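You operate a simulated robot arm through the tools that you are given. There is no shell and no other tool. Be economical: measure what you need, move in short steps, check, and stop when the job is done.

Carry out the task below with a simulated robot arm. There is one attempt and no reset: what you move stays moved.

TASK
Band the green soap and lay it in the lined basket.
Fine: one paper band, one stroke of the lever; feeder back where it was.
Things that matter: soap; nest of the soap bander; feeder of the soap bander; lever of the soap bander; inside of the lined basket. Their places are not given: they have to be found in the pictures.

It is judged by the outcome, as a careful person would: the job done as asked, and still so three seconds after it is handed in. It fails if anything else is knocked over, pushed out of place, dropped, spilled or broken.

THE ROBOT
A 7-joint arm with a two-finger parallel gripper, fixed in place. Base frame: the origin is at the foot of the arm, x ahead of it, y to its left, z up; the work surface is at about z = 0. Lengths are in mm, angles in rad, forces in N, time in s.
With the tool pointing down near the work surface it reaches from about 240 to 620 mm from the base axis. Its first joint turns from -1.152 to 1.152 rad. Payload 2.6 kg.
Tool frame: the origin (TCP) lies between the finger pads and is the grasp point; the fingertips stand 30 mm ahead of it; z points along the fingers, y is the line along which they close. The gripper opens to 94 mm. The fingers are 28 mm wide and 10 mm thick; the gripper's body (50 by 96 mm) begins 55 mm behind the TCP.
Orientation is that of the tool frame in the base frame, as [roll, pitch, yaw] about the fixed x, y, z axes, in that order (R = Rz(yaw) Ry(pitch) Rx(roll)). With the fingers straight down and closing along the base's y, the tool's x points along the base's -x, its y along +y and its z along -z.

THE INTERFACE
- The arm moves only by the tool send_rows. Its argument "commands" is a list of rows, each a list of 2 entries, a list of its own where there are three numbers: the shift along the tool's x, y, z in mm, then the turn, a rotation vector about the tool's x, y, z in rad. In form: [[[tx, ty, tz], [wx, wy, wz]], ...]. A call has 1 to 12 rows; each row is the pose to reach, as a shift and turn from the pose commanded when the call began, along the tool's axes at that moment. "fingers" is the finger opening in mm, from 0 to 94, set as the call begins (left out, the last holds). A row lasts 0.2 s, in which the tool goes at most 50 mm and 0.15 rad; a call with a longer step from one row to the next is refused whole, and so is a gripper value outside its range. A pose out of reach is approached as far as the arm can. The call stops where the force on the tool passes 90 N (or 10 N more than at its start, if that is more) or the arm is blocked; 0.2 s more then pass. The fingers move at their own pace (about 72 mm/s each) and stop on an object; they squeeze with about 36 N. The grip force told is the motor's: it shows also when the fingers shut on nothing. Time passes only in rows, and 0.2 s behind the last, so rows that repeat a pose let the fingers close. It gives the time, the measured TCP pose, the force on the tool (base axes), the opening and the grip force at its end, in the units of the frame above (readings bear some noise).
- Cameras (640 x 400 px; columns grow to the right, rows downward): "scene" is fixed at [28.8, 423.9, 564.9]; the picture's right is [-0.84, -0.55, 0.00], its down [-0.30, 0.46, -0.84] and it looks along [0.46, -0.70, -0.55] (base axes); focal length 361 px, centre (320, 200). "wrist" rides on the gripper at [-37, 0, -58] in the tool frame; the picture's right is [0.00, -1.00, 0.00], its down [0.97, 0.00, -0.24] and it looks along [0.24, 0.00, 0.97] (tool axes); focal length 218 px, centre (320, 200).
- get_image(camera): a new picture of that camera. No time passes.
- measure_at(camera, pixels): for up to 12 pixels [column, row] of the newest picture of that camera ("zoom" is the newest enlarged one), the place [x, y, z] in the base frame of the surface seen there, good to about 2 mm. No time passes.
- enlarge(camera, box): a new picture of the part [left, top, right, bottom] of that camera's present view, enlarged. No time passes.
- close_job(): hands the job in; it is judged then, once.

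Work in short steps. Measure before you move; look again where a grasp or a placing could have gone wrong, and mend it. You have 80 turns and 54 pictures in all, those below and enlarged ones among them. Open the gripper and draw the arm clear of the work before you hand the job in, unless the task says otherwise; then end with one line.

The tools are called after "Emit:" as name(argument=value, ...) on one line, values as JSON. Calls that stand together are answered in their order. send_rows: Moves the arm, as the interface text tells. Its arguments: {"type":"object","properties":{"commands":{"type":"array","items":{"type":"array"}},"fingers":{"type":"number"}},"required":["commands"]} The other tools are called the same way: get_image (camera) takes a picture; measure_at (camera, pixels) gives the place of the surface under pixels of a picture; enlarge (camera, box) takes an enlarged picture of a part of a camera's view; close_job () hands the job in.

At the start:

```text
clock: 0.0
tcp_pos: [423.2, 52.9, 341.9]
orientation: [3.141, 0.001, 3.142]
force: [-0.8, -0.7, 0.0]
finger_gap: 94.0
finger_force: 0.0
```

scene: 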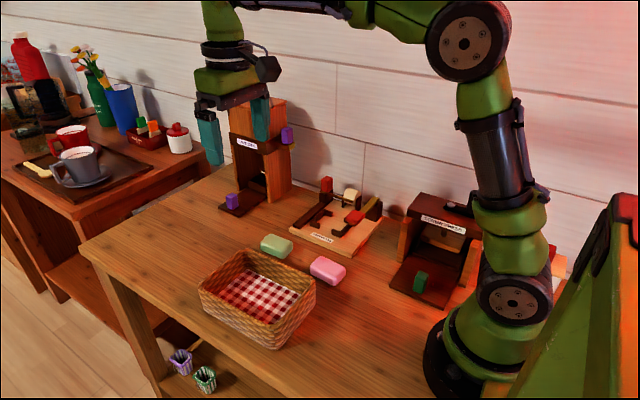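
wrist: 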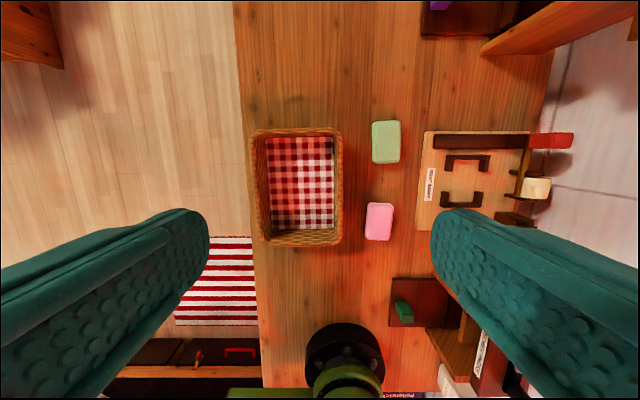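

The scene shows three devices near (255,150), (335,220) and (435,250). I'll enlarge them to read the labels.

Emit:
enlarge(camera="scene", box=[260, 160, 400, 260])

Emit:
enlarge(camera="wrist", box=[400, 110, 600, 240])

Emit:
enlarge(camera="scene", box=[370, 180, 500, 310])

Emit:
enlarge(camera="scene", box=[200, 90, 310, 220])

```text
4.00 times, centred on (330, 210) of scene
```

zoom: 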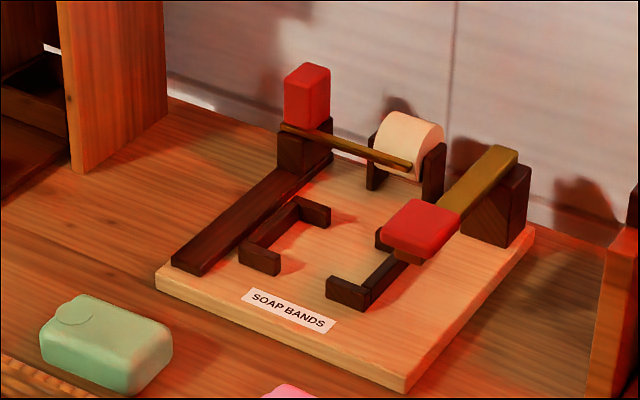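

```text
3.08 times, centred on (500, 175) of wrist
```

zoom: 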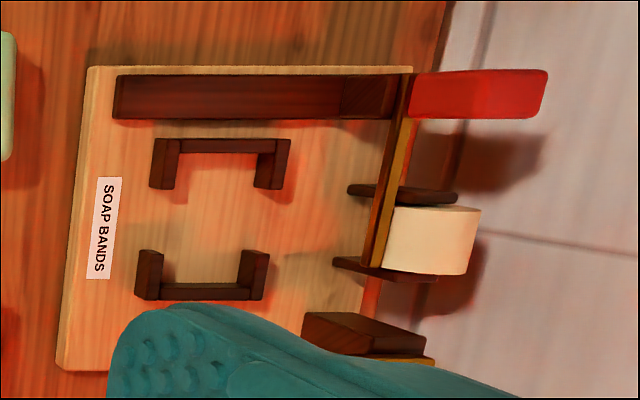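

```text
3.08 times, centred on (435, 245) of scene
```

zoom: 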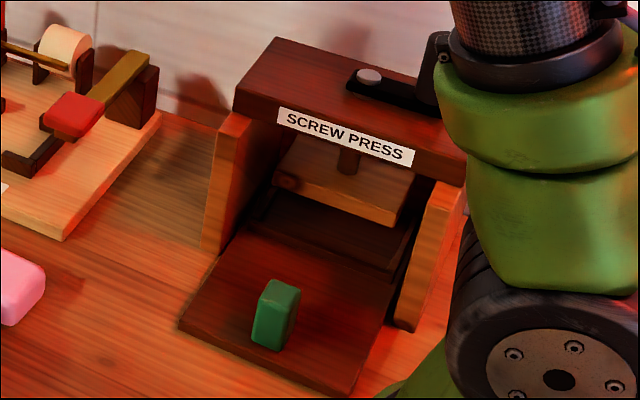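

```text
3.08 times, centred on (255, 155) of scene
```

zoom: 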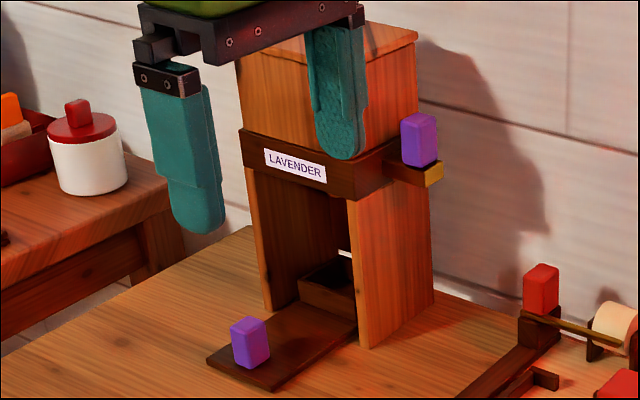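

The middle device, "SOAP BANDS", is the bander. The red block on the track is the feeder and the red pad on the brass bar is the lever. I'll take enlargements I can measure in.

Emit:
enlarge(camera="wrist", box=[360, 105, 600, 255])

Emit:
measure_at(camera="wrist", pixels=[[374, 123], [398, 123], [374, 161], [398, 161], [386, 142], [380, 220], [252, 131], [338, 131], [252, 243], [338, 243], [300, 185], [410, 180]])

```text
2.67 times, centred on (480, 180) of wrist
```

zoom: 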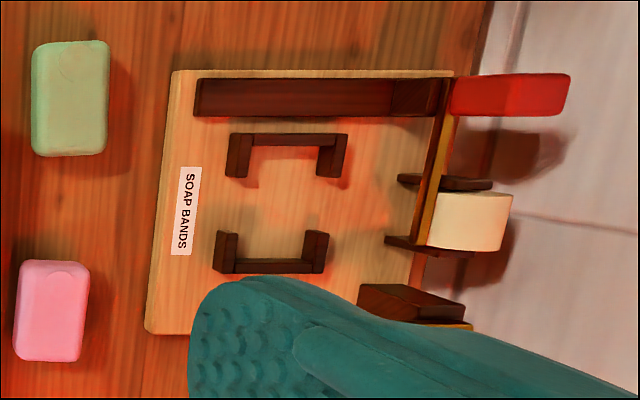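

```text
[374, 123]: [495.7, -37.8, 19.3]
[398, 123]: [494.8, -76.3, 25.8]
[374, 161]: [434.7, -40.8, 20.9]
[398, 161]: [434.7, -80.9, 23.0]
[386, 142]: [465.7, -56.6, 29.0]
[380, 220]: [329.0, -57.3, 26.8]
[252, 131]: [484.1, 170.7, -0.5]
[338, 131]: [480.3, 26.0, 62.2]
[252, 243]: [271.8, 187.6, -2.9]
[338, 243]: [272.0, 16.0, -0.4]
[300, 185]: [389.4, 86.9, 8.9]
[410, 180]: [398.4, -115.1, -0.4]
```

Green soap is centred near (465,-58), top at z≈29, with its long side along x. Next I measure the nest and feeder in the zoom.

Emit:
measure_at(camera="zoom", pixels=[[234, 138], [290, 139], [341, 138], [241, 172], [334, 170], [225, 238], [318, 240], [220, 266], [265, 267], [318, 268], [280, 205], [172, 72]])

Emit:
measure_at(camera="zoom", pixels=[[462, 80], [458, 112], [500, 95], [560, 80], [555, 110], [443, 95], [418, 235], [204, 97], [330, 97], [70, 48], [34, 150], [105, 150]])

Emit:
enlarge(camera="scene", box=[280, 165, 390, 255])

```text
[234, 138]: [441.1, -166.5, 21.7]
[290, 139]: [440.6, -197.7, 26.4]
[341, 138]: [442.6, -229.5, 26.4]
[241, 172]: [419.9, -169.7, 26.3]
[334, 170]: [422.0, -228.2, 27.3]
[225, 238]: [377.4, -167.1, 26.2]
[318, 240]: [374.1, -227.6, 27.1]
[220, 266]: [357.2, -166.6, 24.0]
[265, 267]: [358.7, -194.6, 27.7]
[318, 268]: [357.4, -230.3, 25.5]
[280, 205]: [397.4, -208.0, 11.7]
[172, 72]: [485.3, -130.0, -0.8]
```

```text
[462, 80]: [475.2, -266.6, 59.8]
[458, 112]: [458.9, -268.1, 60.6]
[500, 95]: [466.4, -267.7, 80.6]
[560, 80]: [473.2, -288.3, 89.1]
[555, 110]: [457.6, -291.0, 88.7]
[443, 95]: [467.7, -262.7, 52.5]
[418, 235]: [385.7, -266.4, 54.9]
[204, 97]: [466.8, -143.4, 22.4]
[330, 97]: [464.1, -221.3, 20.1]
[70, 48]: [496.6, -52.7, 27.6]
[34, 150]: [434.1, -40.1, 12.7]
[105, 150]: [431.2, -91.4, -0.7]
```

```text
4.44 times, centred on (335, 210) of scene
```

zoom: 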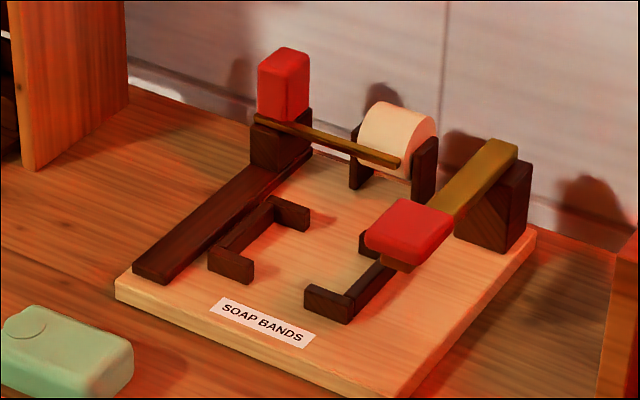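

Nest centre is about (399.5,-198), floor z≈12, bracket tops z≈27. Next the lever pad and bar, and the feeder as seen from this side.

Emit:
measure_at(camera="zoom", pixels=[[370, 238], [402, 205], [450, 212], [420, 250], [408, 228], [430, 253], [395, 265], [460, 200], [505, 145], [520, 165], [470, 225], [500, 240]])

Emit:
measure_at(camera="zoom", pixels=[[262, 68], [284, 50], [305, 60], [270, 95], [298, 95], [285, 120], [265, 145], [300, 140], [290, 55], [340, 145], [395, 165], [395, 120]])

```text
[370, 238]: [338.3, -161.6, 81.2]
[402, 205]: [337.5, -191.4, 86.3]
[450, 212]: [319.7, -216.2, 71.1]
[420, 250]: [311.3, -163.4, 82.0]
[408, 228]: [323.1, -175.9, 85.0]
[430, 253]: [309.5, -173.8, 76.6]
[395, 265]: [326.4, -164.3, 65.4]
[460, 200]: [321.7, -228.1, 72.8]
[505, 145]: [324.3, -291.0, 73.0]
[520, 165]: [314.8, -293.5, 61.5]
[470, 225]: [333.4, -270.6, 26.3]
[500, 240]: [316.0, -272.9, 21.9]
```

```text
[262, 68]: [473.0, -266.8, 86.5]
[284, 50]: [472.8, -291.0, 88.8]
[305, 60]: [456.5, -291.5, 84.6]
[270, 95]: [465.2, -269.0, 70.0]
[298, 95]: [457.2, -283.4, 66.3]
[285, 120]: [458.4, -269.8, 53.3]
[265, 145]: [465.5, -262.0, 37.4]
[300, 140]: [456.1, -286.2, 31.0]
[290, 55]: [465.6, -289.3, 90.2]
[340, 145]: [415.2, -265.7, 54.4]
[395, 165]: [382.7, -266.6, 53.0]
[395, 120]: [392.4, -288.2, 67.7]
```

Lever pad is at x 310–338, y -161…-192, top z≈85. Feeder handle is at (465,-279), z 55–89. I go above the nest to measure it closely.

Emit:
send_rows(commands=[[[4, -42, 25], [0, 0, 0]], [[8, -84, 50], [0, 0, 0]], [[12, -126, 75], [0, 0, 0]], [[16, -168, 100], [0, 0, 0]], [[20, -210, 125], [0, 0, 0]], [[24, -251, 150], [0, 0, 0]], [[24, -251, 150], [0, 0, 0]]])

Emit:
get_image(camera="wrist")

```text
clock: 1.6
tcp_pos: [400.8, -198.3, 193.3]
orientation: [-3.142, 0.0, -3.141]
force: [-0.1, -0.1, 0.2]
finger_gap: 93.7
finger_force: 0.0
```

```text
45 pictures are left
```

wrist: 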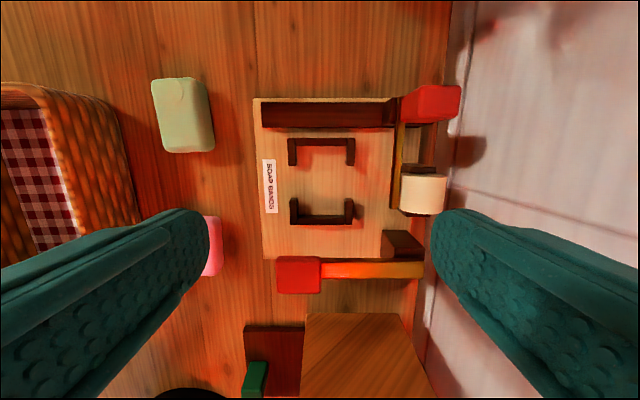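

The nest is at (320,182). Enlarging it.

Emit:
enlarge(camera="wrist", box=[250, 80, 410, 300])

Emit:
enlarge(camera="wrist", box=[272, 130, 368, 232])

```text
1.82 times, centred on (330, 190) of wrist
```

zoom: 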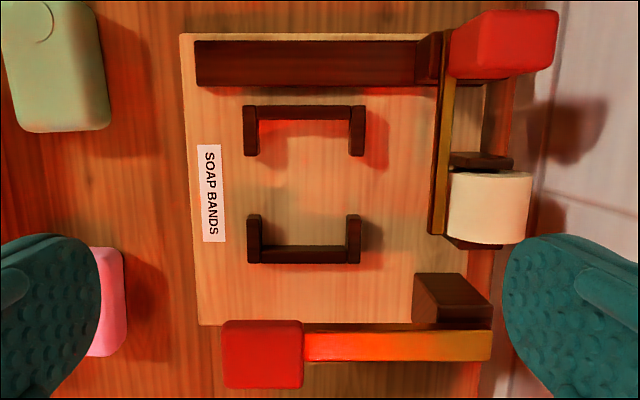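

```text
3.92 times, centred on (320, 181) of wrist
```

zoom: 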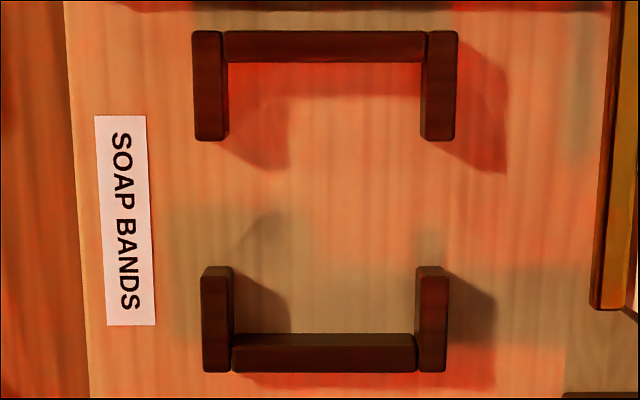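

Emit:
measure_at(camera="zoom", pixels=[[218, 45], [218, 130], [435, 45], [435, 130], [325, 35], [325, 52], [325, 345], [325, 338], [222, 330], [425, 330], [325, 200], [325, 366]])

Emit:
measure_at(camera="wrist", pixels=[[154, 82], [196, 80], [166, 150], [210, 148], [182, 115], [278, 262], [318, 262], [280, 290], [318, 290], [298, 275], [340, 270], [415, 270]])

```text
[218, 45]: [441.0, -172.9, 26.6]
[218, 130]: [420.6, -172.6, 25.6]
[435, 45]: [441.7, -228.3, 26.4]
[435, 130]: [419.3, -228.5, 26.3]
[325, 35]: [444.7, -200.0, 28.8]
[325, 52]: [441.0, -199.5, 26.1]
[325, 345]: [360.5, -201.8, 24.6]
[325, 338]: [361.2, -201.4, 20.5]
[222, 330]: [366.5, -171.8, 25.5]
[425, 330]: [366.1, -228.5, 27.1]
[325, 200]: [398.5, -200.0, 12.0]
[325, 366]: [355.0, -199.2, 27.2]
```

```text
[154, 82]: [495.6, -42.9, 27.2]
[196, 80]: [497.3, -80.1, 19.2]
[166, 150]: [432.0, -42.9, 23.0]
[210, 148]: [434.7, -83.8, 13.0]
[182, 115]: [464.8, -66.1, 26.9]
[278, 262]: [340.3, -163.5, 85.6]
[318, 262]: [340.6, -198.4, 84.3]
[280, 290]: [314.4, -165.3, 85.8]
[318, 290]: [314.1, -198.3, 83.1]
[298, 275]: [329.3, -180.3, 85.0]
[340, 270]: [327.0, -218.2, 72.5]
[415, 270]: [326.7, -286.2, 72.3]
```

Nest centre is (400,-200.5), interior about 47 mm in y and 74 mm in x. Now I hover over the green soap.

Emit:
send_rows(commands=[[[-16, 35, 10], [0, 0, 0]], [[-32, 70, 25], [0, 0, 0]], [[-48, 105, 40], [0, 0, 0]], [[-63, 138, 53], [0, 0, 0]], [[-63, 138, 53], [0, 0, 0]]])

Emit:
get_image(camera="wrist")

```text
clock: 2.8
tcp_pos: [463.6, -58.8, 139.1]
orientation: [-3.141, 0.0, -3.141]
force: [0.0, 0.7, 0.2]
finger_gap: 94.0
finger_force: 0.0
```

```text
42 pictures are left
```

wrist: 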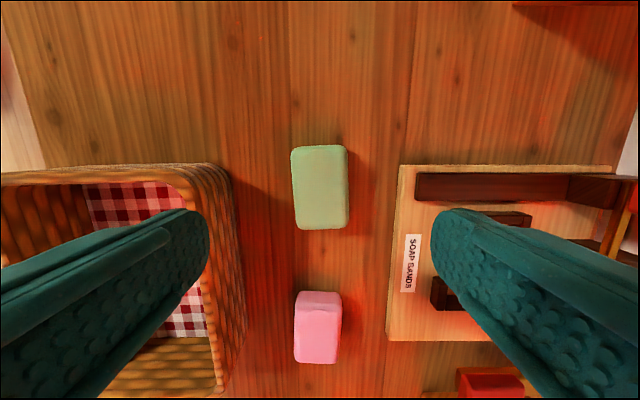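

Emit:
measure_at(camera="wrist", pixels=[[296, 158], [343, 158], [298, 218], [346, 218], [320, 150], [321, 226], [320, 188]])

```text
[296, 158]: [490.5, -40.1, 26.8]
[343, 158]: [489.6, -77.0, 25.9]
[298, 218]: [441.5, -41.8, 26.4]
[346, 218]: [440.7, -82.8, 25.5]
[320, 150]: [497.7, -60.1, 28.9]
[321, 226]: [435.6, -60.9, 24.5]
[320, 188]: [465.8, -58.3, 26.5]
```

Soap centre is about (466,-59.5), yaw about +0.045. I descend with the gripper turned to match, opening 64.

Emit:
send_rows(commands=[[[-2, -0.8, 20], [0, 0, -0.045]], [[-2, -0.8, 60], [0, 0, -0.045]], [[-2, -0.8, 90], [0, 0, -0.045]], [[-2, -0.8, 105], [0, 0, -0.045]], [[-2, -0.8, 105], [0, 0, -0.045]]], fingers=64)

Emit:
send_rows(commands=[[[0, 0, 0], [0, 0, 0]], [[0, 0, 0], [0, 0, 0]], [[0, 0, 0], [0, 0, 0]]], fingers=30)

Emit:
get_image(camera="wrist")

```text
clock: 4.0
tcp_pos: [464.9, -62.0, 33.9]
orientation: [-3.141, 0.0, -3.096]
force: [0.0, -0.1, 0.0]
finger_gap: 63.7
finger_force: 0.1
```

```text
clock: 4.8
tcp_pos: [464.9, -60.7, 35.2]
orientation: [3.141, 0.001, -3.097]
force: [-1.0, 0.2, 0.7]
finger_gap: 45.1
finger_force: 36.1
```

```text
41 pictures are left
```

wrist: 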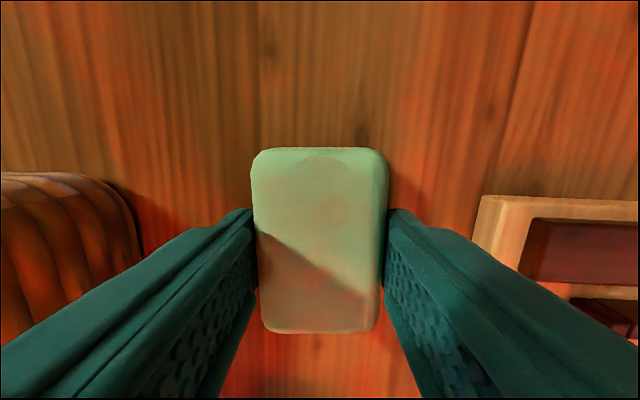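

Gripped at 45.1 mm. Lifting straight and squaring the yaw.

Emit:
send_rows(commands=[[[0, 0, -30], [0, 0, 0]], [[0, 0, -60], [0, 0, 0.022]], [[0, 0, -90], [0, 0, 0.045]], [[0, 0, -90], [0, 0, 0.045]]])

Emit:
get_image(camera="wrist")

```text
clock: 5.8
tcp_pos: [464.4, -60.5, 124.9]
orientation: [3.141, -0.001, -3.141]
force: [0.2, 0.6, -1.5]
finger_gap: 44.9
finger_force: 36.0
```

```text
40 pictures are left
```

wrist: 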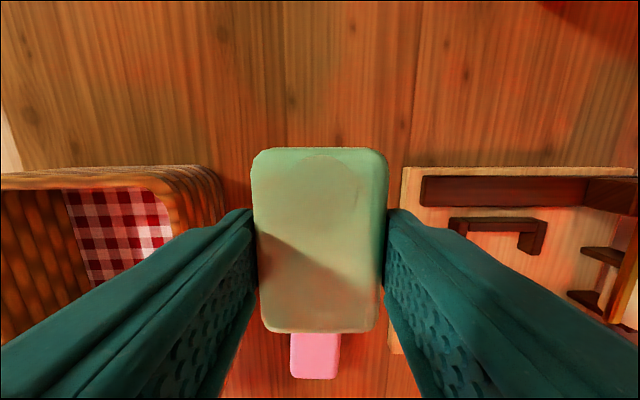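

Emit:
measure_at(camera="wrist", pixels=[[320, 149], [320, 153], [320, 331], [320, 327], [254, 200], [387, 200], [263, 300], [378, 300], [320, 240]])

```text
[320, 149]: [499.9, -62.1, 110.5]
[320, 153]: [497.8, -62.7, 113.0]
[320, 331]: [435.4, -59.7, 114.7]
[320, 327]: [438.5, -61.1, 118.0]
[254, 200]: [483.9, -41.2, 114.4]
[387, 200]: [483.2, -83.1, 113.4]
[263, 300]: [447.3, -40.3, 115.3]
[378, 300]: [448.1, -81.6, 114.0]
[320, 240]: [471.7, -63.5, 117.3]
```

Soap's centre is about 2.4 mm ahead of the TCP in x. Now I move over the nest at the same height.

Emit:
send_rows(commands=[[[17, -35, 0], [0, 0, 0]], [[34, -70, 0], [0, 0, 0]], [[50, -105, 0], [0, 0, 0]], [[66.4, -140, 0], [0, 0, 0]], [[66.4, -140, 0], [0, 0, 0]], [[66.4, -140, 0], [0, 0, 0]]])

Emit:
get_image(camera="wrist")

Emit:
get_image(camera="scene")

```text
clock: 7.2
tcp_pos: [399.4, -202.5, 124.0]
orientation: [3.141, 0.001, -3.141]
force: [0.5, -0.9, -1.5]
finger_gap: 44.9
finger_force: 36.1
```

```text
39 pictures are left
```

wrist: 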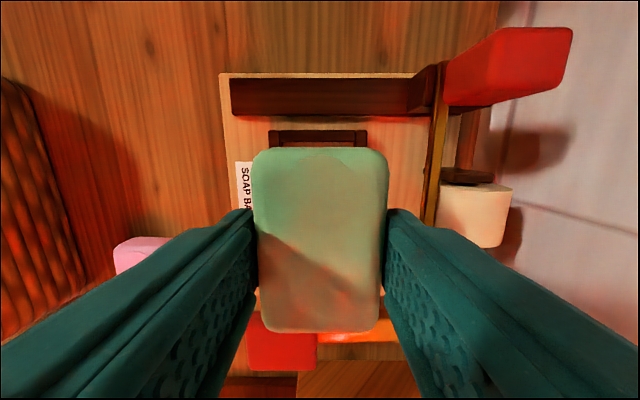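

```text
38 pictures are left
```

scene: 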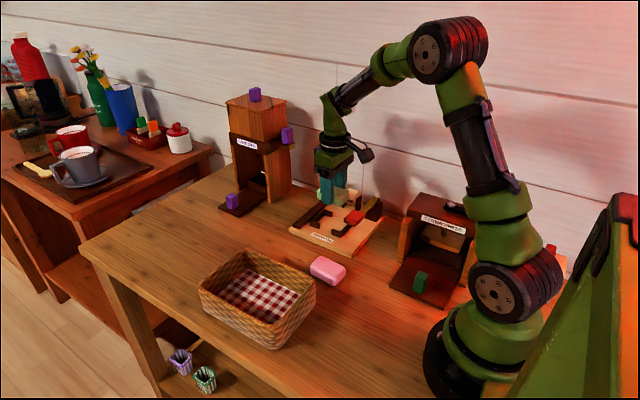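

The bracket is centred at column 317.5, so the nest lies about 1.7 mm to +y of the TCP. I correct and descend to just above the bracket tops.

Emit:
send_rows(commands=[[[1.5, 1.7, 15], [0, 0, 0]], [[1.5, 1.7, 40], [0, 0, 0]], [[1.5, 1.7, 58], [0, 0, 0]], [[1.5, 1.7, 58], [0, 0, 0]]])

Emit:
get_image(camera="wrist")

Emit:
enlarge(camera="scene", box=[280, 165, 390, 255])

```text
clock: 8.2
tcp_pos: [396.3, -198.1, 65.8]
orientation: [3.141, 0.0, -3.141]
force: [-1.1, -0.1, -1.0]
finger_gap: 45.0
finger_force: 36.4
```

```text
37 pictures are left
```

wrist: 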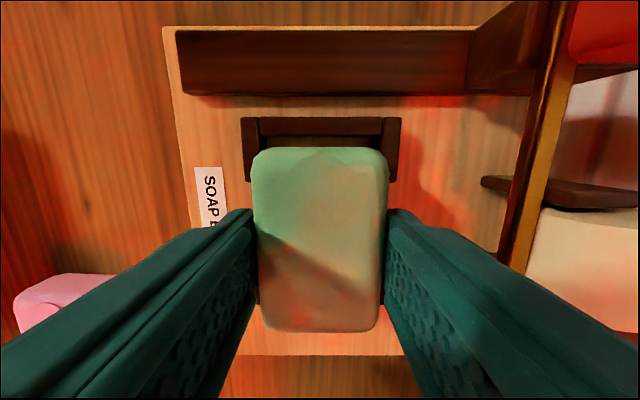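

```text
4.44 times, centred on (335, 210) of scene
```

zoom: 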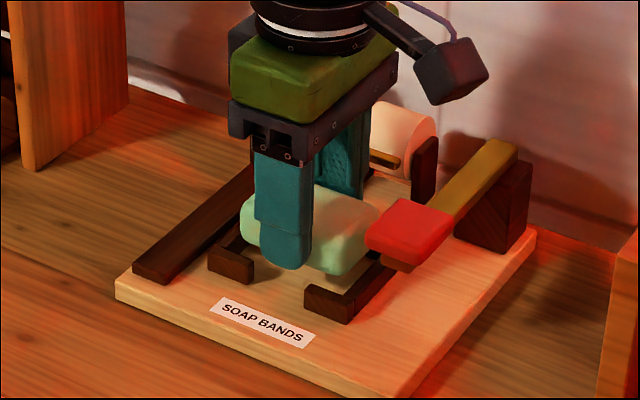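

Emit:
measure_at(camera="wrist", pixels=[[320, 120], [320, 134], [320, 149], [320, 153], [320, 330], [320, 326], [250, 150], [393, 150], [254, 220], [386, 220], [220, 215], [320, 127]])

```text
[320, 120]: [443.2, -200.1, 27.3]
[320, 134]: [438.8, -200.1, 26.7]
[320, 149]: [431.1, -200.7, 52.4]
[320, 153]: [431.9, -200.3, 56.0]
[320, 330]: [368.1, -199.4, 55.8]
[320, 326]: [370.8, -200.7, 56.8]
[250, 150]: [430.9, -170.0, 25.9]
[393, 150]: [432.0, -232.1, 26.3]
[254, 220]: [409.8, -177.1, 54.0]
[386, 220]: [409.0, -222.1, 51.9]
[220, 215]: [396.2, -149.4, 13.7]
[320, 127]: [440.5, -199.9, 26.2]
```

Soap spans x 366–433 and y -177…-222, so it is centred well. Lowering into the nest.

Emit:
send_rows(commands=[[[0, -0.6, 5], [0, 0, 0]], [[0, -0.6, 10], [0, 0, 0]], [[0, -0.6, 14], [0, 0, 0]], [[0, -0.6, 17], [0, 0, 0]], [[0, -0.6, 17], [0, 0, 0]]])

Emit:
enlarge(camera="scene", box=[280, 165, 390, 255])

```text
clock: 9.4
tcp_pos: [397.4, -199.7, 49.8]
orientation: [-3.141, 0.001, 3.141]
force: [0.1, 0.7, -1.2]
finger_gap: 45.2
finger_force: 35.8
```

```text
4.44 times, centred on (335, 210) of scene
```

zoom: 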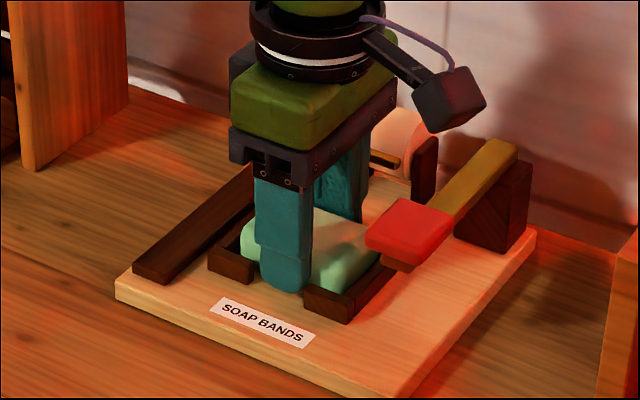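

It is inside the brackets with no contact yet. I lower about 3 mm more until it touches.

Emit:
send_rows(commands=[[[0, 0, 1], [0, 0, 0]], [[0, 0, 2], [0, 0, 0]], [[0, 0, 2.8], [0, 0, 0]]])

```text
clock: 10.2
tcp_pos: [397.8, -200.1, 45.4]
orientation: [-3.14, 0.004, -3.14]
force: [-0.2, -0.4, 9.5]
finger_gap: 45.3
finger_force: 35.7
```

Contact at 9.5 N, so it is seated. I open slightly and lift straight up.

Emit:
send_rows(commands=[[[0, 0, 0], [0, 0, 0]], [[0, 0, 0], [0, 0, 0]]], fingers=56)

Emit:
send_rows(commands=[[[0, 0, -20], [0, 0, 0]], [[0, 0, -60], [0, 0, 0]], [[0, 0, -105], [0, 0, 0]], [[0, 0, -145], [0, 0, 0]], [[0, 0, -145], [0, 0, 0]]])

Emit:
get_image(camera="wrist")

Emit:
enlarge(camera="scene", box=[280, 165, 390, 255])

```text
clock: 10.8
tcp_pos: [396.0, -199.4, 46.7]
orientation: [3.14, 0.002, -3.141]
force: [-0.4, -0.3, 0.1]
finger_gap: 55.6
finger_force: 0.0
```

```text
clock: 12.0
tcp_pos: [398.1, -200.3, 192.6]
orientation: [3.141, -0.001, -3.14]
force: [0.0, 0.2, 0.5]
finger_gap: 56.0
finger_force: 0.1
```

```text
34 pictures are left
```

wrist: 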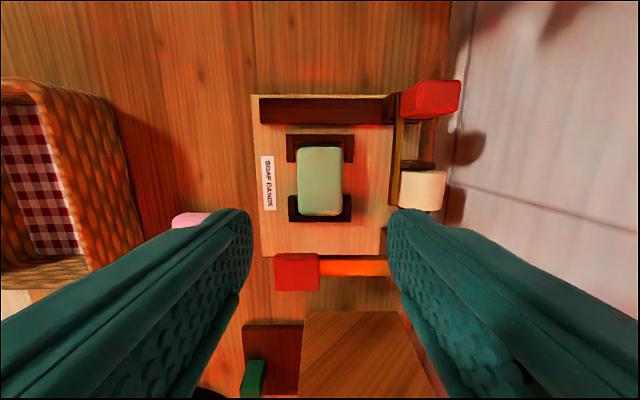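

```text
4.44 times, centred on (335, 210) of scene
```

zoom: 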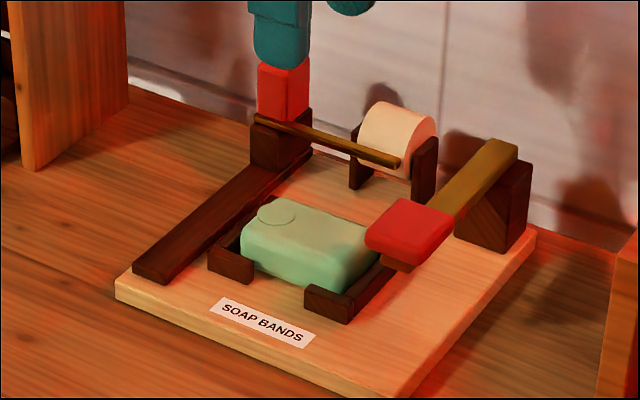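

The soap is seated. For the feeder I'll grip its handle with the fingers closing along x, so I check the wall distance first.

Emit:
measure_at(camera="wrist", pixels=[[480, 60], [480, 150], [560, 120], [405, 95], [455, 85], [455, 110], [415, 112], [320, 180], [398, 180], [398, 205]])

Emit:
send_rows(commands=[[[0, 0, 0], [0, 0, -0.143]], [[0, 0, 0], [0, 0, -0.286]], [[0, 0, 0], [0, 0, -0.429]], [[0, 0, 0], [0, 0, -0.571]], [[0, 0, 0], [0, 0, -0.714]], [[0, 0, 0], [0, 0, -0.857]], [[0, 0, 0], [0, 0, -1.0]], [[0, 0, 0], [0, 0, -1.143]], [[0, 0, 0], [0, 0, -1.286]], [[0, 0, 0], [0, 0, -1.429]], [[0, 0, 0], [0, 0, -1.5708]], [[0, 0, 0], [0, 0, -1.5708]]])

```text
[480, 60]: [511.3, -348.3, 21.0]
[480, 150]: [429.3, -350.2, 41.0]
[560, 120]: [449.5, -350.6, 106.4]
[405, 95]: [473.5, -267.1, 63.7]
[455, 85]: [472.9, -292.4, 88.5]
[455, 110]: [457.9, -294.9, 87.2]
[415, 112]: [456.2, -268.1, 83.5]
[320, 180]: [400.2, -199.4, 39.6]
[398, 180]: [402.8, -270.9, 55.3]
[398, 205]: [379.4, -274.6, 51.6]
```

```text
clock: 14.6
tcp_pos: [396.7, -200.0, 192.0]
orientation: [-3.141, 0.002, -1.568]
force: [1.0, -0.1, -0.1]
finger_gap: 55.8
finger_force: 0.1
```

Wall is at y≈-350, so there is room. I move above the feeder handle (465.5,-279.5).

Emit:
send_rows(commands=[[[27, -23, 0], [0, 0, 0]], [[54, -46, 10], [0, 0, 0]], [[79.5, -68, 30], [0, 0, 0]], [[79.5, -68, 42], [0, 0, 0]], [[79.5, -68, 42], [0, 0, 0]]], fingers=44)

Emit:
get_image(camera="wrist")

```text
clock: 15.3
tcp_pos: [452.8, -242.5, 181.7]
orientation: [-3.138, 0.026, -1.576]
force: [0.3, 2.5, -1.1]
finger_gap: 44.2
finger_force: 0.0
stopped in row 3: the force on the tool passed its limit (the readings are from after the stop); the commanded pose is now the measured one
```

```text
32 pictures are left
```

wrist: 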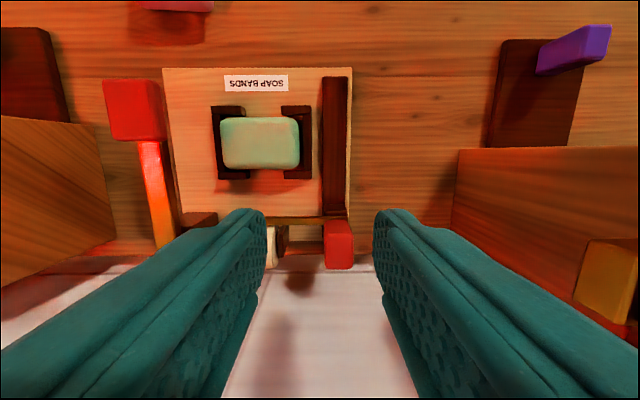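

The arm stopped at y=-242, so something other than the fingers touched, perhaps the wrist on the wall. I check the scene.

Emit:
get_image(camera="scene")

Emit:
enlarge(camera="scene", box=[200, 50, 400, 250])

```text
31 pictures are left
```

scene: 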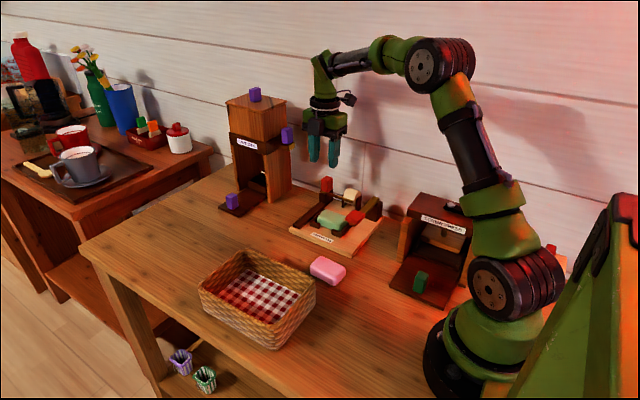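

```text
2.00 times, centred on (300, 150) of scene
```

zoom: 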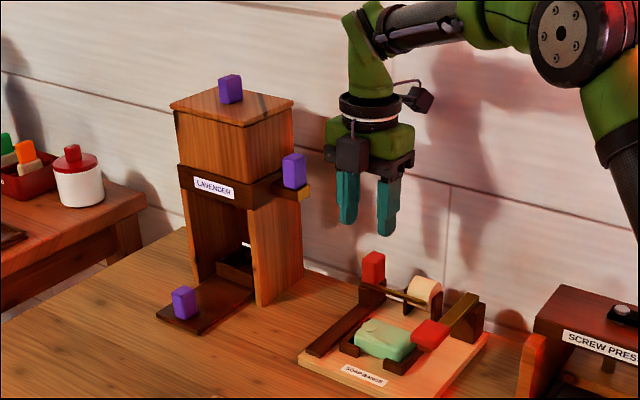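

A black box with a cable sticks out at the wall side of the wrist (zoom (420,98)). I measure it.

Emit:
measure_at(camera="zoom", pixels=[[420, 98], [430, 92], [410, 105], [420, 110], [348, 155], [290, 175], [230, 90], [300, 200], [290, 260]])

```text
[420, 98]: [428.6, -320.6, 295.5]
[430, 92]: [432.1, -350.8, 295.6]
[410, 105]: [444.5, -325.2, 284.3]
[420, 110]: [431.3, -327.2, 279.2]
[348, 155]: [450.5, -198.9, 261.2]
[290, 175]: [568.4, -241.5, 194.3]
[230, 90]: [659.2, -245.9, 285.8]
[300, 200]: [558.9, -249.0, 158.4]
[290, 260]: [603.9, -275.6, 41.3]
```

The box reaches about 105 mm toward the tool's +x. I go back to the original orientation, with the box pointing -x and the fingers closing along y. First I retreat and level.

Emit:
send_rows(commands=[[[-20, 0, 0], [0, 0, 0]], [[-45, 0, 0], [0, 0.026, 0]], [[-45, 0, 0], [0, 0.026, 0]]])

Emit:
send_rows(commands=[[[0, 0, 0], [0, 0, 0.143]], [[0, 0, 0], [0, 0, 0.286]], [[0, 0, 0], [0, 0, 0.429]], [[0, 0, 0], [0, 0, 0.571]], [[0, 0, 0], [0, 0, 0.714]], [[0, 0, 0], [0, 0, 0.857]], [[0, 0, 0], [0, 0, 1.0]], [[0, 0, 0], [0, 0, 1.143]], [[0, 0, 0], [0, 0, 1.286]], [[0, 0, 0], [0, 0, 1.429]], [[0, 0, 0], [0, 0, 1.5708]], [[0, 0, 0], [0, 0, 1.5708]]])

```text
clock: 16.1
tcp_pos: [452.8, -199.5, 183.4]
orientation: [-3.137, -0.002, -1.578]
force: [0.3, -0.7, 0.7]
finger_gap: 43.7
finger_force: 0.1
```

```text
clock: 18.7
tcp_pos: [453.8, -199.7, 182.9]
orientation: [-3.139, 0.005, 3.132]
force: [0.7, 0.7, 0.0]
finger_gap: 44.1
finger_force: 0.0
```

Level again. Now I move above the handle in this orientation.

Emit:
send_rows(commands=[[[-4, -25, 10], [0, 0, -0.009]], [[-8, -50, 20], [0, 0, -0.009]], [[-12, -80, 33], [0, 0, -0.009]], [[-12, -80, 33], [0, 0, -0.009]]], fingers=44)

Emit:
get_image(camera="wrist")

```text
clock: 19.7
tcp_pos: [464.8, -278.9, 150.2]
orientation: [-3.139, 0.007, -3.138]
force: [0.3, 0.8, -0.9]
finger_gap: 44.0
finger_force: 0.1
```

```text
29 pictures are left
```

wrist: 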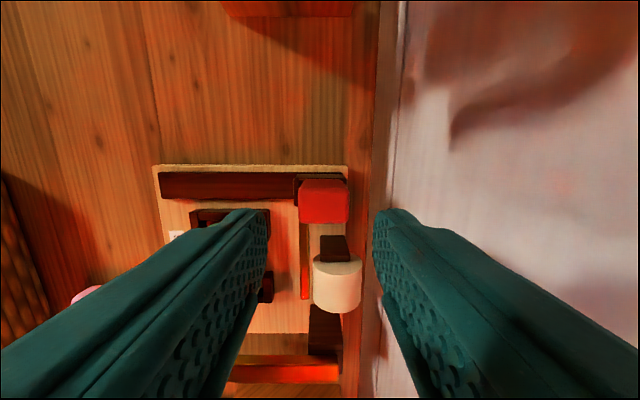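

Emit:
measure_at(camera="wrist", pixels=[[302, 196], [345, 197], [302, 220], [345, 220], [323, 200], [323, 184], [305, 250], [340, 275]])

```text
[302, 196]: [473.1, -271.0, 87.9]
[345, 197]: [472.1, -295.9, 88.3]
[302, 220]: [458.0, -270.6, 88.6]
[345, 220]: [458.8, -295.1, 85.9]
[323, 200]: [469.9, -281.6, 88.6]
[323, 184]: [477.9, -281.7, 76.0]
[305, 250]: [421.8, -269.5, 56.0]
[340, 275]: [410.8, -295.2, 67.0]
```

Handle centre is about (465.5,-282), top z 88. Descending to TCP z≈92 and closing on it.

Emit:
send_rows(commands=[[[-0.5, -2.5, 15], [0, 0, 0]], [[-0.5, -2.5, 40], [0, 0, 0]], [[-0.5, -2.5, 58], [0, 0, 0]], [[-0.5, -2.5, 58], [0, 0, 0]]])

Emit:
send_rows(commands=[[[0, 0, 0], [0, 0, 0]], [[0, 0, 0], [0, 0, 0]], [[0, 0, 0], [0, 0, 0]]], fingers=15)

Emit:
enlarge(camera="scene", box=[270, 140, 400, 250])

```text
clock: 20.7
tcp_pos: [465.2, -282.1, 92.4]
orientation: [-3.138, 0.006, -3.14]
force: [-0.5, 0.7, 0.1]
finger_gap: 43.6
finger_force: 0.1
```

```text
clock: 21.5
tcp_pos: [465.8, -282.1, 92.2]
orientation: [-3.14, 0.007, -3.139]
force: [0.8, 1.1, -2.4]
finger_gap: 33.3
finger_force: 45.1
```

```text
3.64 times, centred on (335, 195) of scene
```

zoom: 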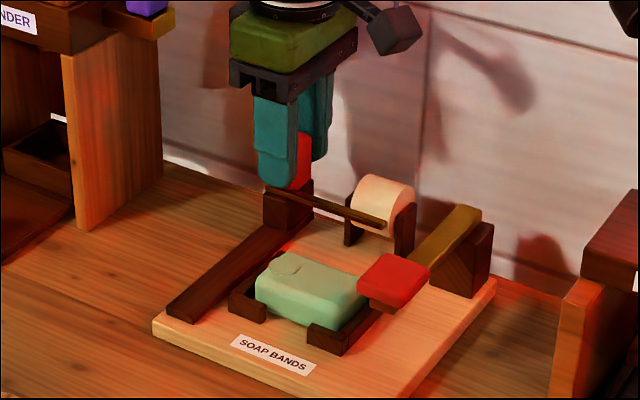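

Handle gripped. I pull the feeder along +y slowly, 60 mm first.

Emit:
send_rows(commands=[[[0, 8, 0], [0, 0, 0]], [[0, 16, 0], [0, 0, 0]], [[0, 24, 0], [0, 0, 0]], [[0, 32, 0], [0, 0, 0]], [[0, 40, 0], [0, 0, 0]], [[0, 50, 0], [0, 0, 0]], [[0, 60, 0], [0, 0, 0]], [[0, 60, 0], [0, 0, 0]]])

Emit:
enlarge(camera="scene", box=[270, 140, 400, 250])

```text
clock: 23.3
tcp_pos: [465.8, -222.6, 94.9]
orientation: [-3.137, 0.009, -3.141]
force: [-7.5, -0.1, 25.5]
finger_gap: 29.2
finger_force: 45.2
```

```text
3.64 times, centred on (335, 195) of scene
```

zoom: 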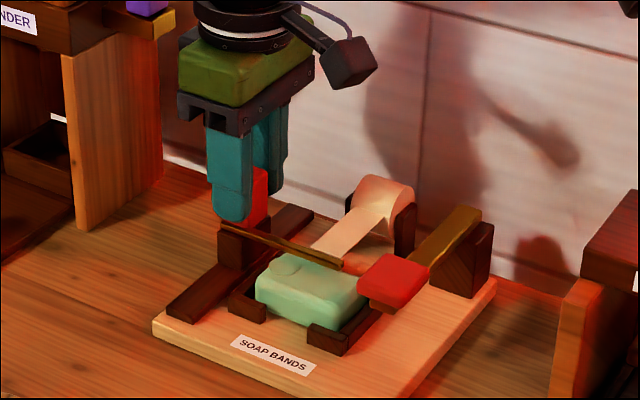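

The paper is being drawn over the soap. I continue, raising the tool slightly to relieve the 25 N upward force.

Emit:
send_rows(commands=[[[0, 6, -1.5], [0, 0, 0]], [[0, 14, -1.5], [0, 0, 0]], [[0, 22, -1.5], [0, 0, 0]], [[0, 30, -1.5], [0, 0, 0]], [[0, 30, -1.5], [0, 0, 0]]])

Emit:
enlarge(camera="scene", box=[270, 140, 400, 250])

```text
clock: 24.5
tcp_pos: [465.9, -190.7, 95.2]
orientation: [-3.139, 0.008, -3.136]
force: [-4.0, 0.5, 26.0]
finger_gap: 29.5
finger_force: 44.8
```

```text
3.64 times, centred on (335, 195) of scene
```

zoom: 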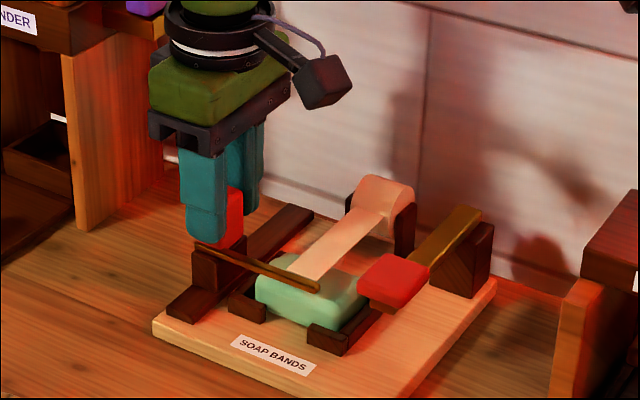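

Paper is about midway over the soap. Continuing forward.

Emit:
send_rows(commands=[[[0, 6, 0], [0, 0, 0]], [[0, 12, 0], [0, 0, 0]], [[0, 18, 0], [0, 0, 0]], [[0, 24, 0], [0, 0, 0]], [[0, 24, 0], [0, 0, 0]]])

Emit:
enlarge(camera="scene", box=[270, 140, 400, 250])

```text
clock: 25.7
tcp_pos: [464.8, -184.0, 95.1]
orientation: [-3.105, 0.017, 3.141]
force: [34.7, -62.8, -20.0]
finger_gap: 29.9
finger_force: 44.5
```

```text
3.64 times, centred on (335, 195) of scene
```

zoom: 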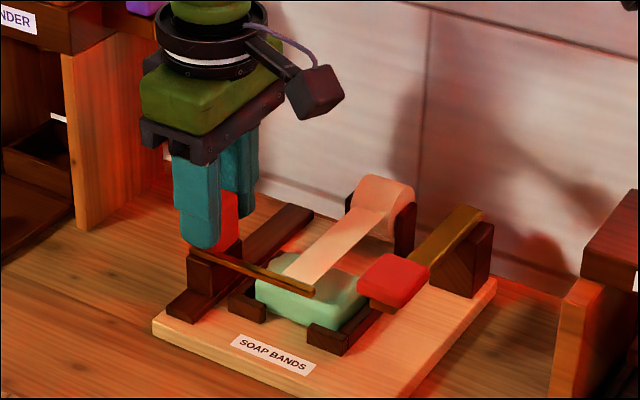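

The feeder is at its end stop (-63 N, TCP y=-184). I relax the push and look at the paper from the wrist.

Emit:
send_rows(commands=[[[0, -8, 0], [0, 0, 0]], [[0, -16, 0], [0, 0, 0]], [[0, -20, 0], [0, 0, 0]], [[0, -20, 0], [0, 0, 0]]])

Emit:
get_image(camera="wrist")

Emit:
enlarge(camera="scene", box=[285, 175, 385, 240])

```text
clock: 26.7
tcp_pos: [466.4, -185.7, 95.1]
orientation: [-3.141, 0.007, -3.139]
force: [-15.9, -3.6, 28.1]
finger_gap: 29.1
finger_force: 45.1
```

```text
24 pictures are left
```

wrist: 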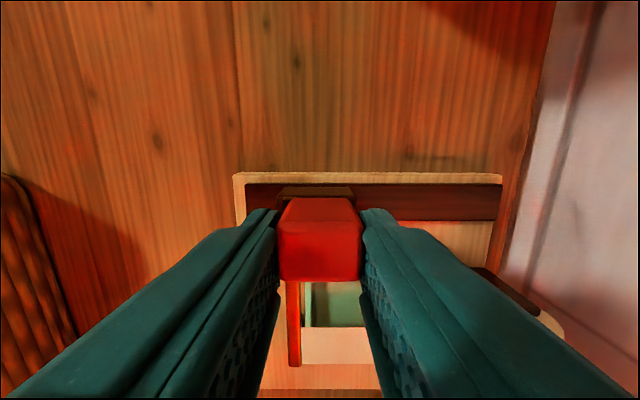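

```text
6.15 times, centred on (335, 208) of scene
```

zoom: 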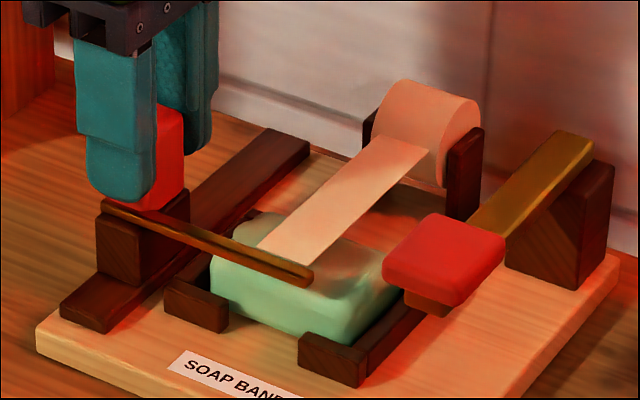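

The paper reaches across the soap, held at the arm. I move the feeder back 25 mm to see whether the paper stays or follows.

Emit:
send_rows(commands=[[[0, -6, -1], [0, 0, 0]], [[0, -12, -2], [0, 0, 0]], [[0, -18, -2], [0, 0, 0]], [[0, -25, -2], [0, 0, 0]], [[0, -25, -2], [0, 0, 0]]])

Emit:
enlarge(camera="scene", box=[285, 175, 385, 240])

```text
clock: 27.9
tcp_pos: [464.5, -213.0, 94.2]
orientation: [-3.138, 0.006, -3.137]
force: [-0.1, -0.4, 3.8]
finger_gap: 29.1
finger_force: 45.3
```

```text
6.15 times, centred on (335, 208) of scene
```

zoom: 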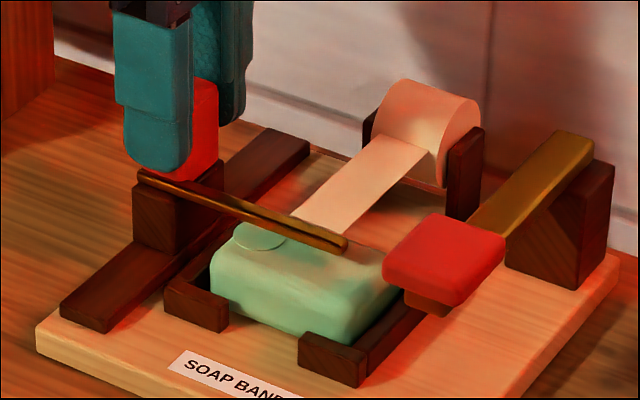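

The paper follows the arm, so the band must be pressed with the feeder pulled out. Forward to the stop again.

Emit:
send_rows(commands=[[[0, 7, 0], [0, 0, 0]], [[0, 14, 0], [0, 0, 0]], [[0, 21, 0], [0, 0, 0]], [[0, 28, 0], [0, 0, 0]], [[0, 34, 0], [0, 0, 0]], [[0, 34, 0], [0, 0, 0]]])

Emit:
send_rows(commands=[[[0, -3, 0], [0, 0, 0]], [[0, -3, 0], [0, 0, 0]], [[0, -3, 0], [0, 0, 0]]], fingers=42)

Emit:
enlarge(camera="scene", box=[285, 175, 385, 240])

```text
clock: 29.3
tcp_pos: [465.4, -185.6, 95.7]
orientation: [-3.123, 0.01, -3.137]
force: [29.2, -41.9, -33.6]
finger_gap: 29.6
finger_force: 45.2
```

```text
clock: 30.1
tcp_pos: [466.1, -179.9, 97.4]
orientation: [-3.139, 0.008, -3.137]
force: [-0.1, -2.3, 0.3]
finger_gap: 43.2
finger_force: 1.0
```

```text
6.15 times, centred on (335, 208) of scene
```

zoom: 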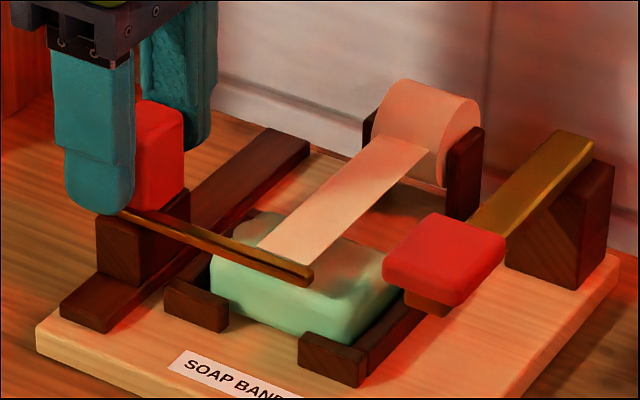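

The feeder stays out. I raise the gripper, then measure the screw press top near the lever before approaching.

Emit:
send_rows(commands=[[[0, 0, -30], [0, 0, 0]], [[0, 0, -70], [0, 0, 0]], [[0, 0, -110], [0, 0, 0]], [[0, 0, -110], [0, 0, 0]]])

Emit:
get_image(camera="scene")

Emit:
measure_at(camera="scene", pixels=[[422, 196], [408, 212], [470, 205], [466, 235], [405, 260], [445, 208], [483, 225], [440, 220], [353, 215], [349, 222], [358, 212], [364, 100]])

```text
clock: 31.1
tcp_pos: [463.9, -182.6, 206.7]
orientation: [-3.137, 0.005, -3.139]
force: [0.6, -0.3, -0.1]
finger_gap: 42.2
finger_force: 0.1
```

```text
20 pictures are left
```

scene: 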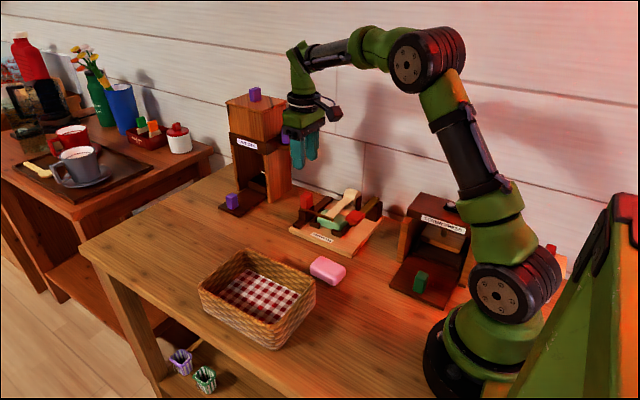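

```text
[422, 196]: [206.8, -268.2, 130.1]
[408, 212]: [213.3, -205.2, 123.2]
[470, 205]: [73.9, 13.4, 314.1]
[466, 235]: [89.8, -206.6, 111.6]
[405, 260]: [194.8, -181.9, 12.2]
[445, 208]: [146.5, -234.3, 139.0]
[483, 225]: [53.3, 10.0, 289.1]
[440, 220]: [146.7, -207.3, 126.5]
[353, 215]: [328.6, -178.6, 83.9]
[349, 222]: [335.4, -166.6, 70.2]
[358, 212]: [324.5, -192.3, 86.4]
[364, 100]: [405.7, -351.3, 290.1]
```

The press is clear: x ≤ 215, top z≈139. I move above the lever pad (326,-179) with the fingers closed.

Emit:
send_rows(commands=[[[40, 1, 0], [0, 0, 0]], [[80, 2, 0], [0, 0, 0]], [[115, 3, 10], [0, 0, 0]], [[137.5, 3.5, 30], [0, 0, 0]], [[137.5, 3.5, 57], [0, 0, 0]], [[137.5, 3.5, 57], [0, 0, 0]]], fingers=0)

Emit:
get_image(camera="wrist")

```text
clock: 32.5
tcp_pos: [326.8, -177.8, 148.3]
orientation: [-3.139, 0.006, -3.139]
force: [-0.1, -0.2, 0.1]
finger_gap: 0.0
finger_force: 32.7
```

```text
19 pictures are left
```

wrist: 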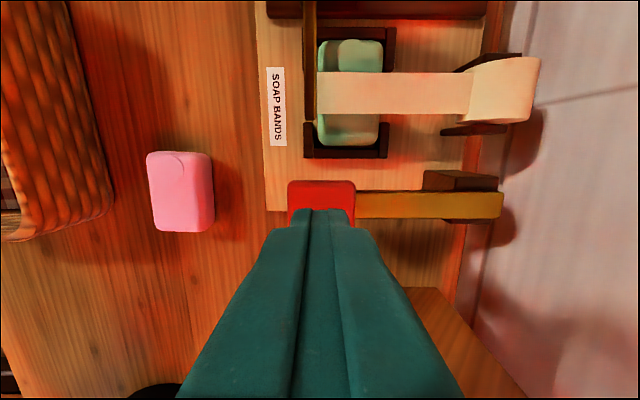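

The fingertips are over the pad and the paper lies across the soap. I press down slowly until it stops.

Emit:
send_rows(commands=[[[0, 0, 20], [0, 0, 0]], [[0, 0, 32], [0, 0, 0]], [[0, 0, 38], [0, 0, 0]], [[0, 0, 44], [0, 0, 0]], [[0, 0, 50], [0, 0, 0]], [[0, 0, 56], [0, 0, 0]], [[0, 0, 62], [0, 0, 0]]])

Emit:
enlarge(camera="scene", box=[285, 165, 395, 245])

```text
clock: 34.1
tcp_pos: [327.6, -179.9, 88.5]
orientation: [-3.138, 0.006, 3.141]
force: [-11.0, 10.0, 29.8]
finger_gap: 0.0
finger_force: 33.3
```

```text
5.00 times, centred on (340, 205) of scene
```

zoom: 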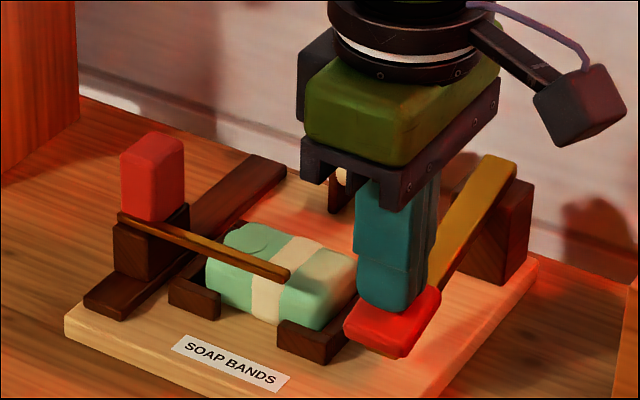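

The band has wrapped the soap. I raise the gripper and let the lever return.

Emit:
send_rows(commands=[[[0, 0, -10], [0, 0, 0]], [[0, 0, -25], [0, 0, 0]], [[0, 0, -60], [0, 0, 0]], [[0, 0, -105], [0, 0, 0]], [[0, 0, -105], [0, 0, 0]]])

Emit:
enlarge(camera="scene", box=[285, 165, 395, 245])

```text
clock: 35.3
tcp_pos: [326.7, -177.4, 190.5]
orientation: [-3.138, 0.005, -3.137]
force: [-0.1, 0.8, 0.9]
finger_gap: 0.1
finger_force: 32.8
```

```text
5.00 times, centred on (340, 205) of scene
```

zoom: 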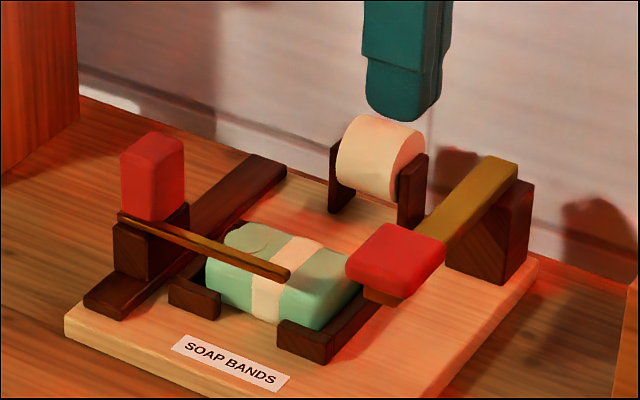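

The lever is back up, the band is on the soap and the paper is cut. I measure the feeder handle to return it.

Emit:
measure_at(camera="zoom", pixels=[[124, 152], [152, 135], [180, 142], [140, 190], [170, 190], [155, 150], [130, 250], [280, 278]])

```text
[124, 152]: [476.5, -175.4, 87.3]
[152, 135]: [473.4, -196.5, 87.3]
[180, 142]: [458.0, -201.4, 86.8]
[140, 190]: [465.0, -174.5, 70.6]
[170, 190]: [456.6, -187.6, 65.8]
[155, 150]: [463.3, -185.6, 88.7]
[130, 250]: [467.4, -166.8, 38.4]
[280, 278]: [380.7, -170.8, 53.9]
```

Handle is now centred near (465.5,-187). I go above it, open.

Emit:
send_rows(commands=[[[-35, -3, -10], [0, 0, 0]], [[-75, -6, -10], [0, 0, 0]], [[-115, -9, -10], [0, 0, 0]], [[-139, -9.5, 10], [0, 0, 0]], [[-139, -9.5, 40], [0, 0, 0]], [[-139, -9.5, 40], [0, 0, 0]]], fingers=46)

Emit:
get_image(camera="wrist")

```text
clock: 36.7
tcp_pos: [467.2, -187.1, 151.0]
orientation: [-3.138, 0.004, -3.141]
force: [0.2, 1.2, 0.0]
finger_gap: 46.0
finger_force: 0.1
```

```text
16 pictures are left
```

wrist: 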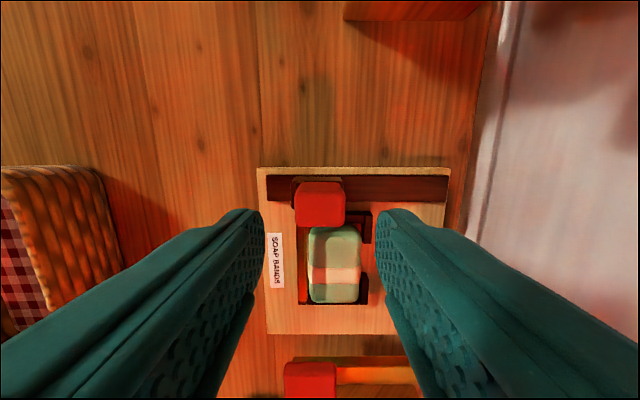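

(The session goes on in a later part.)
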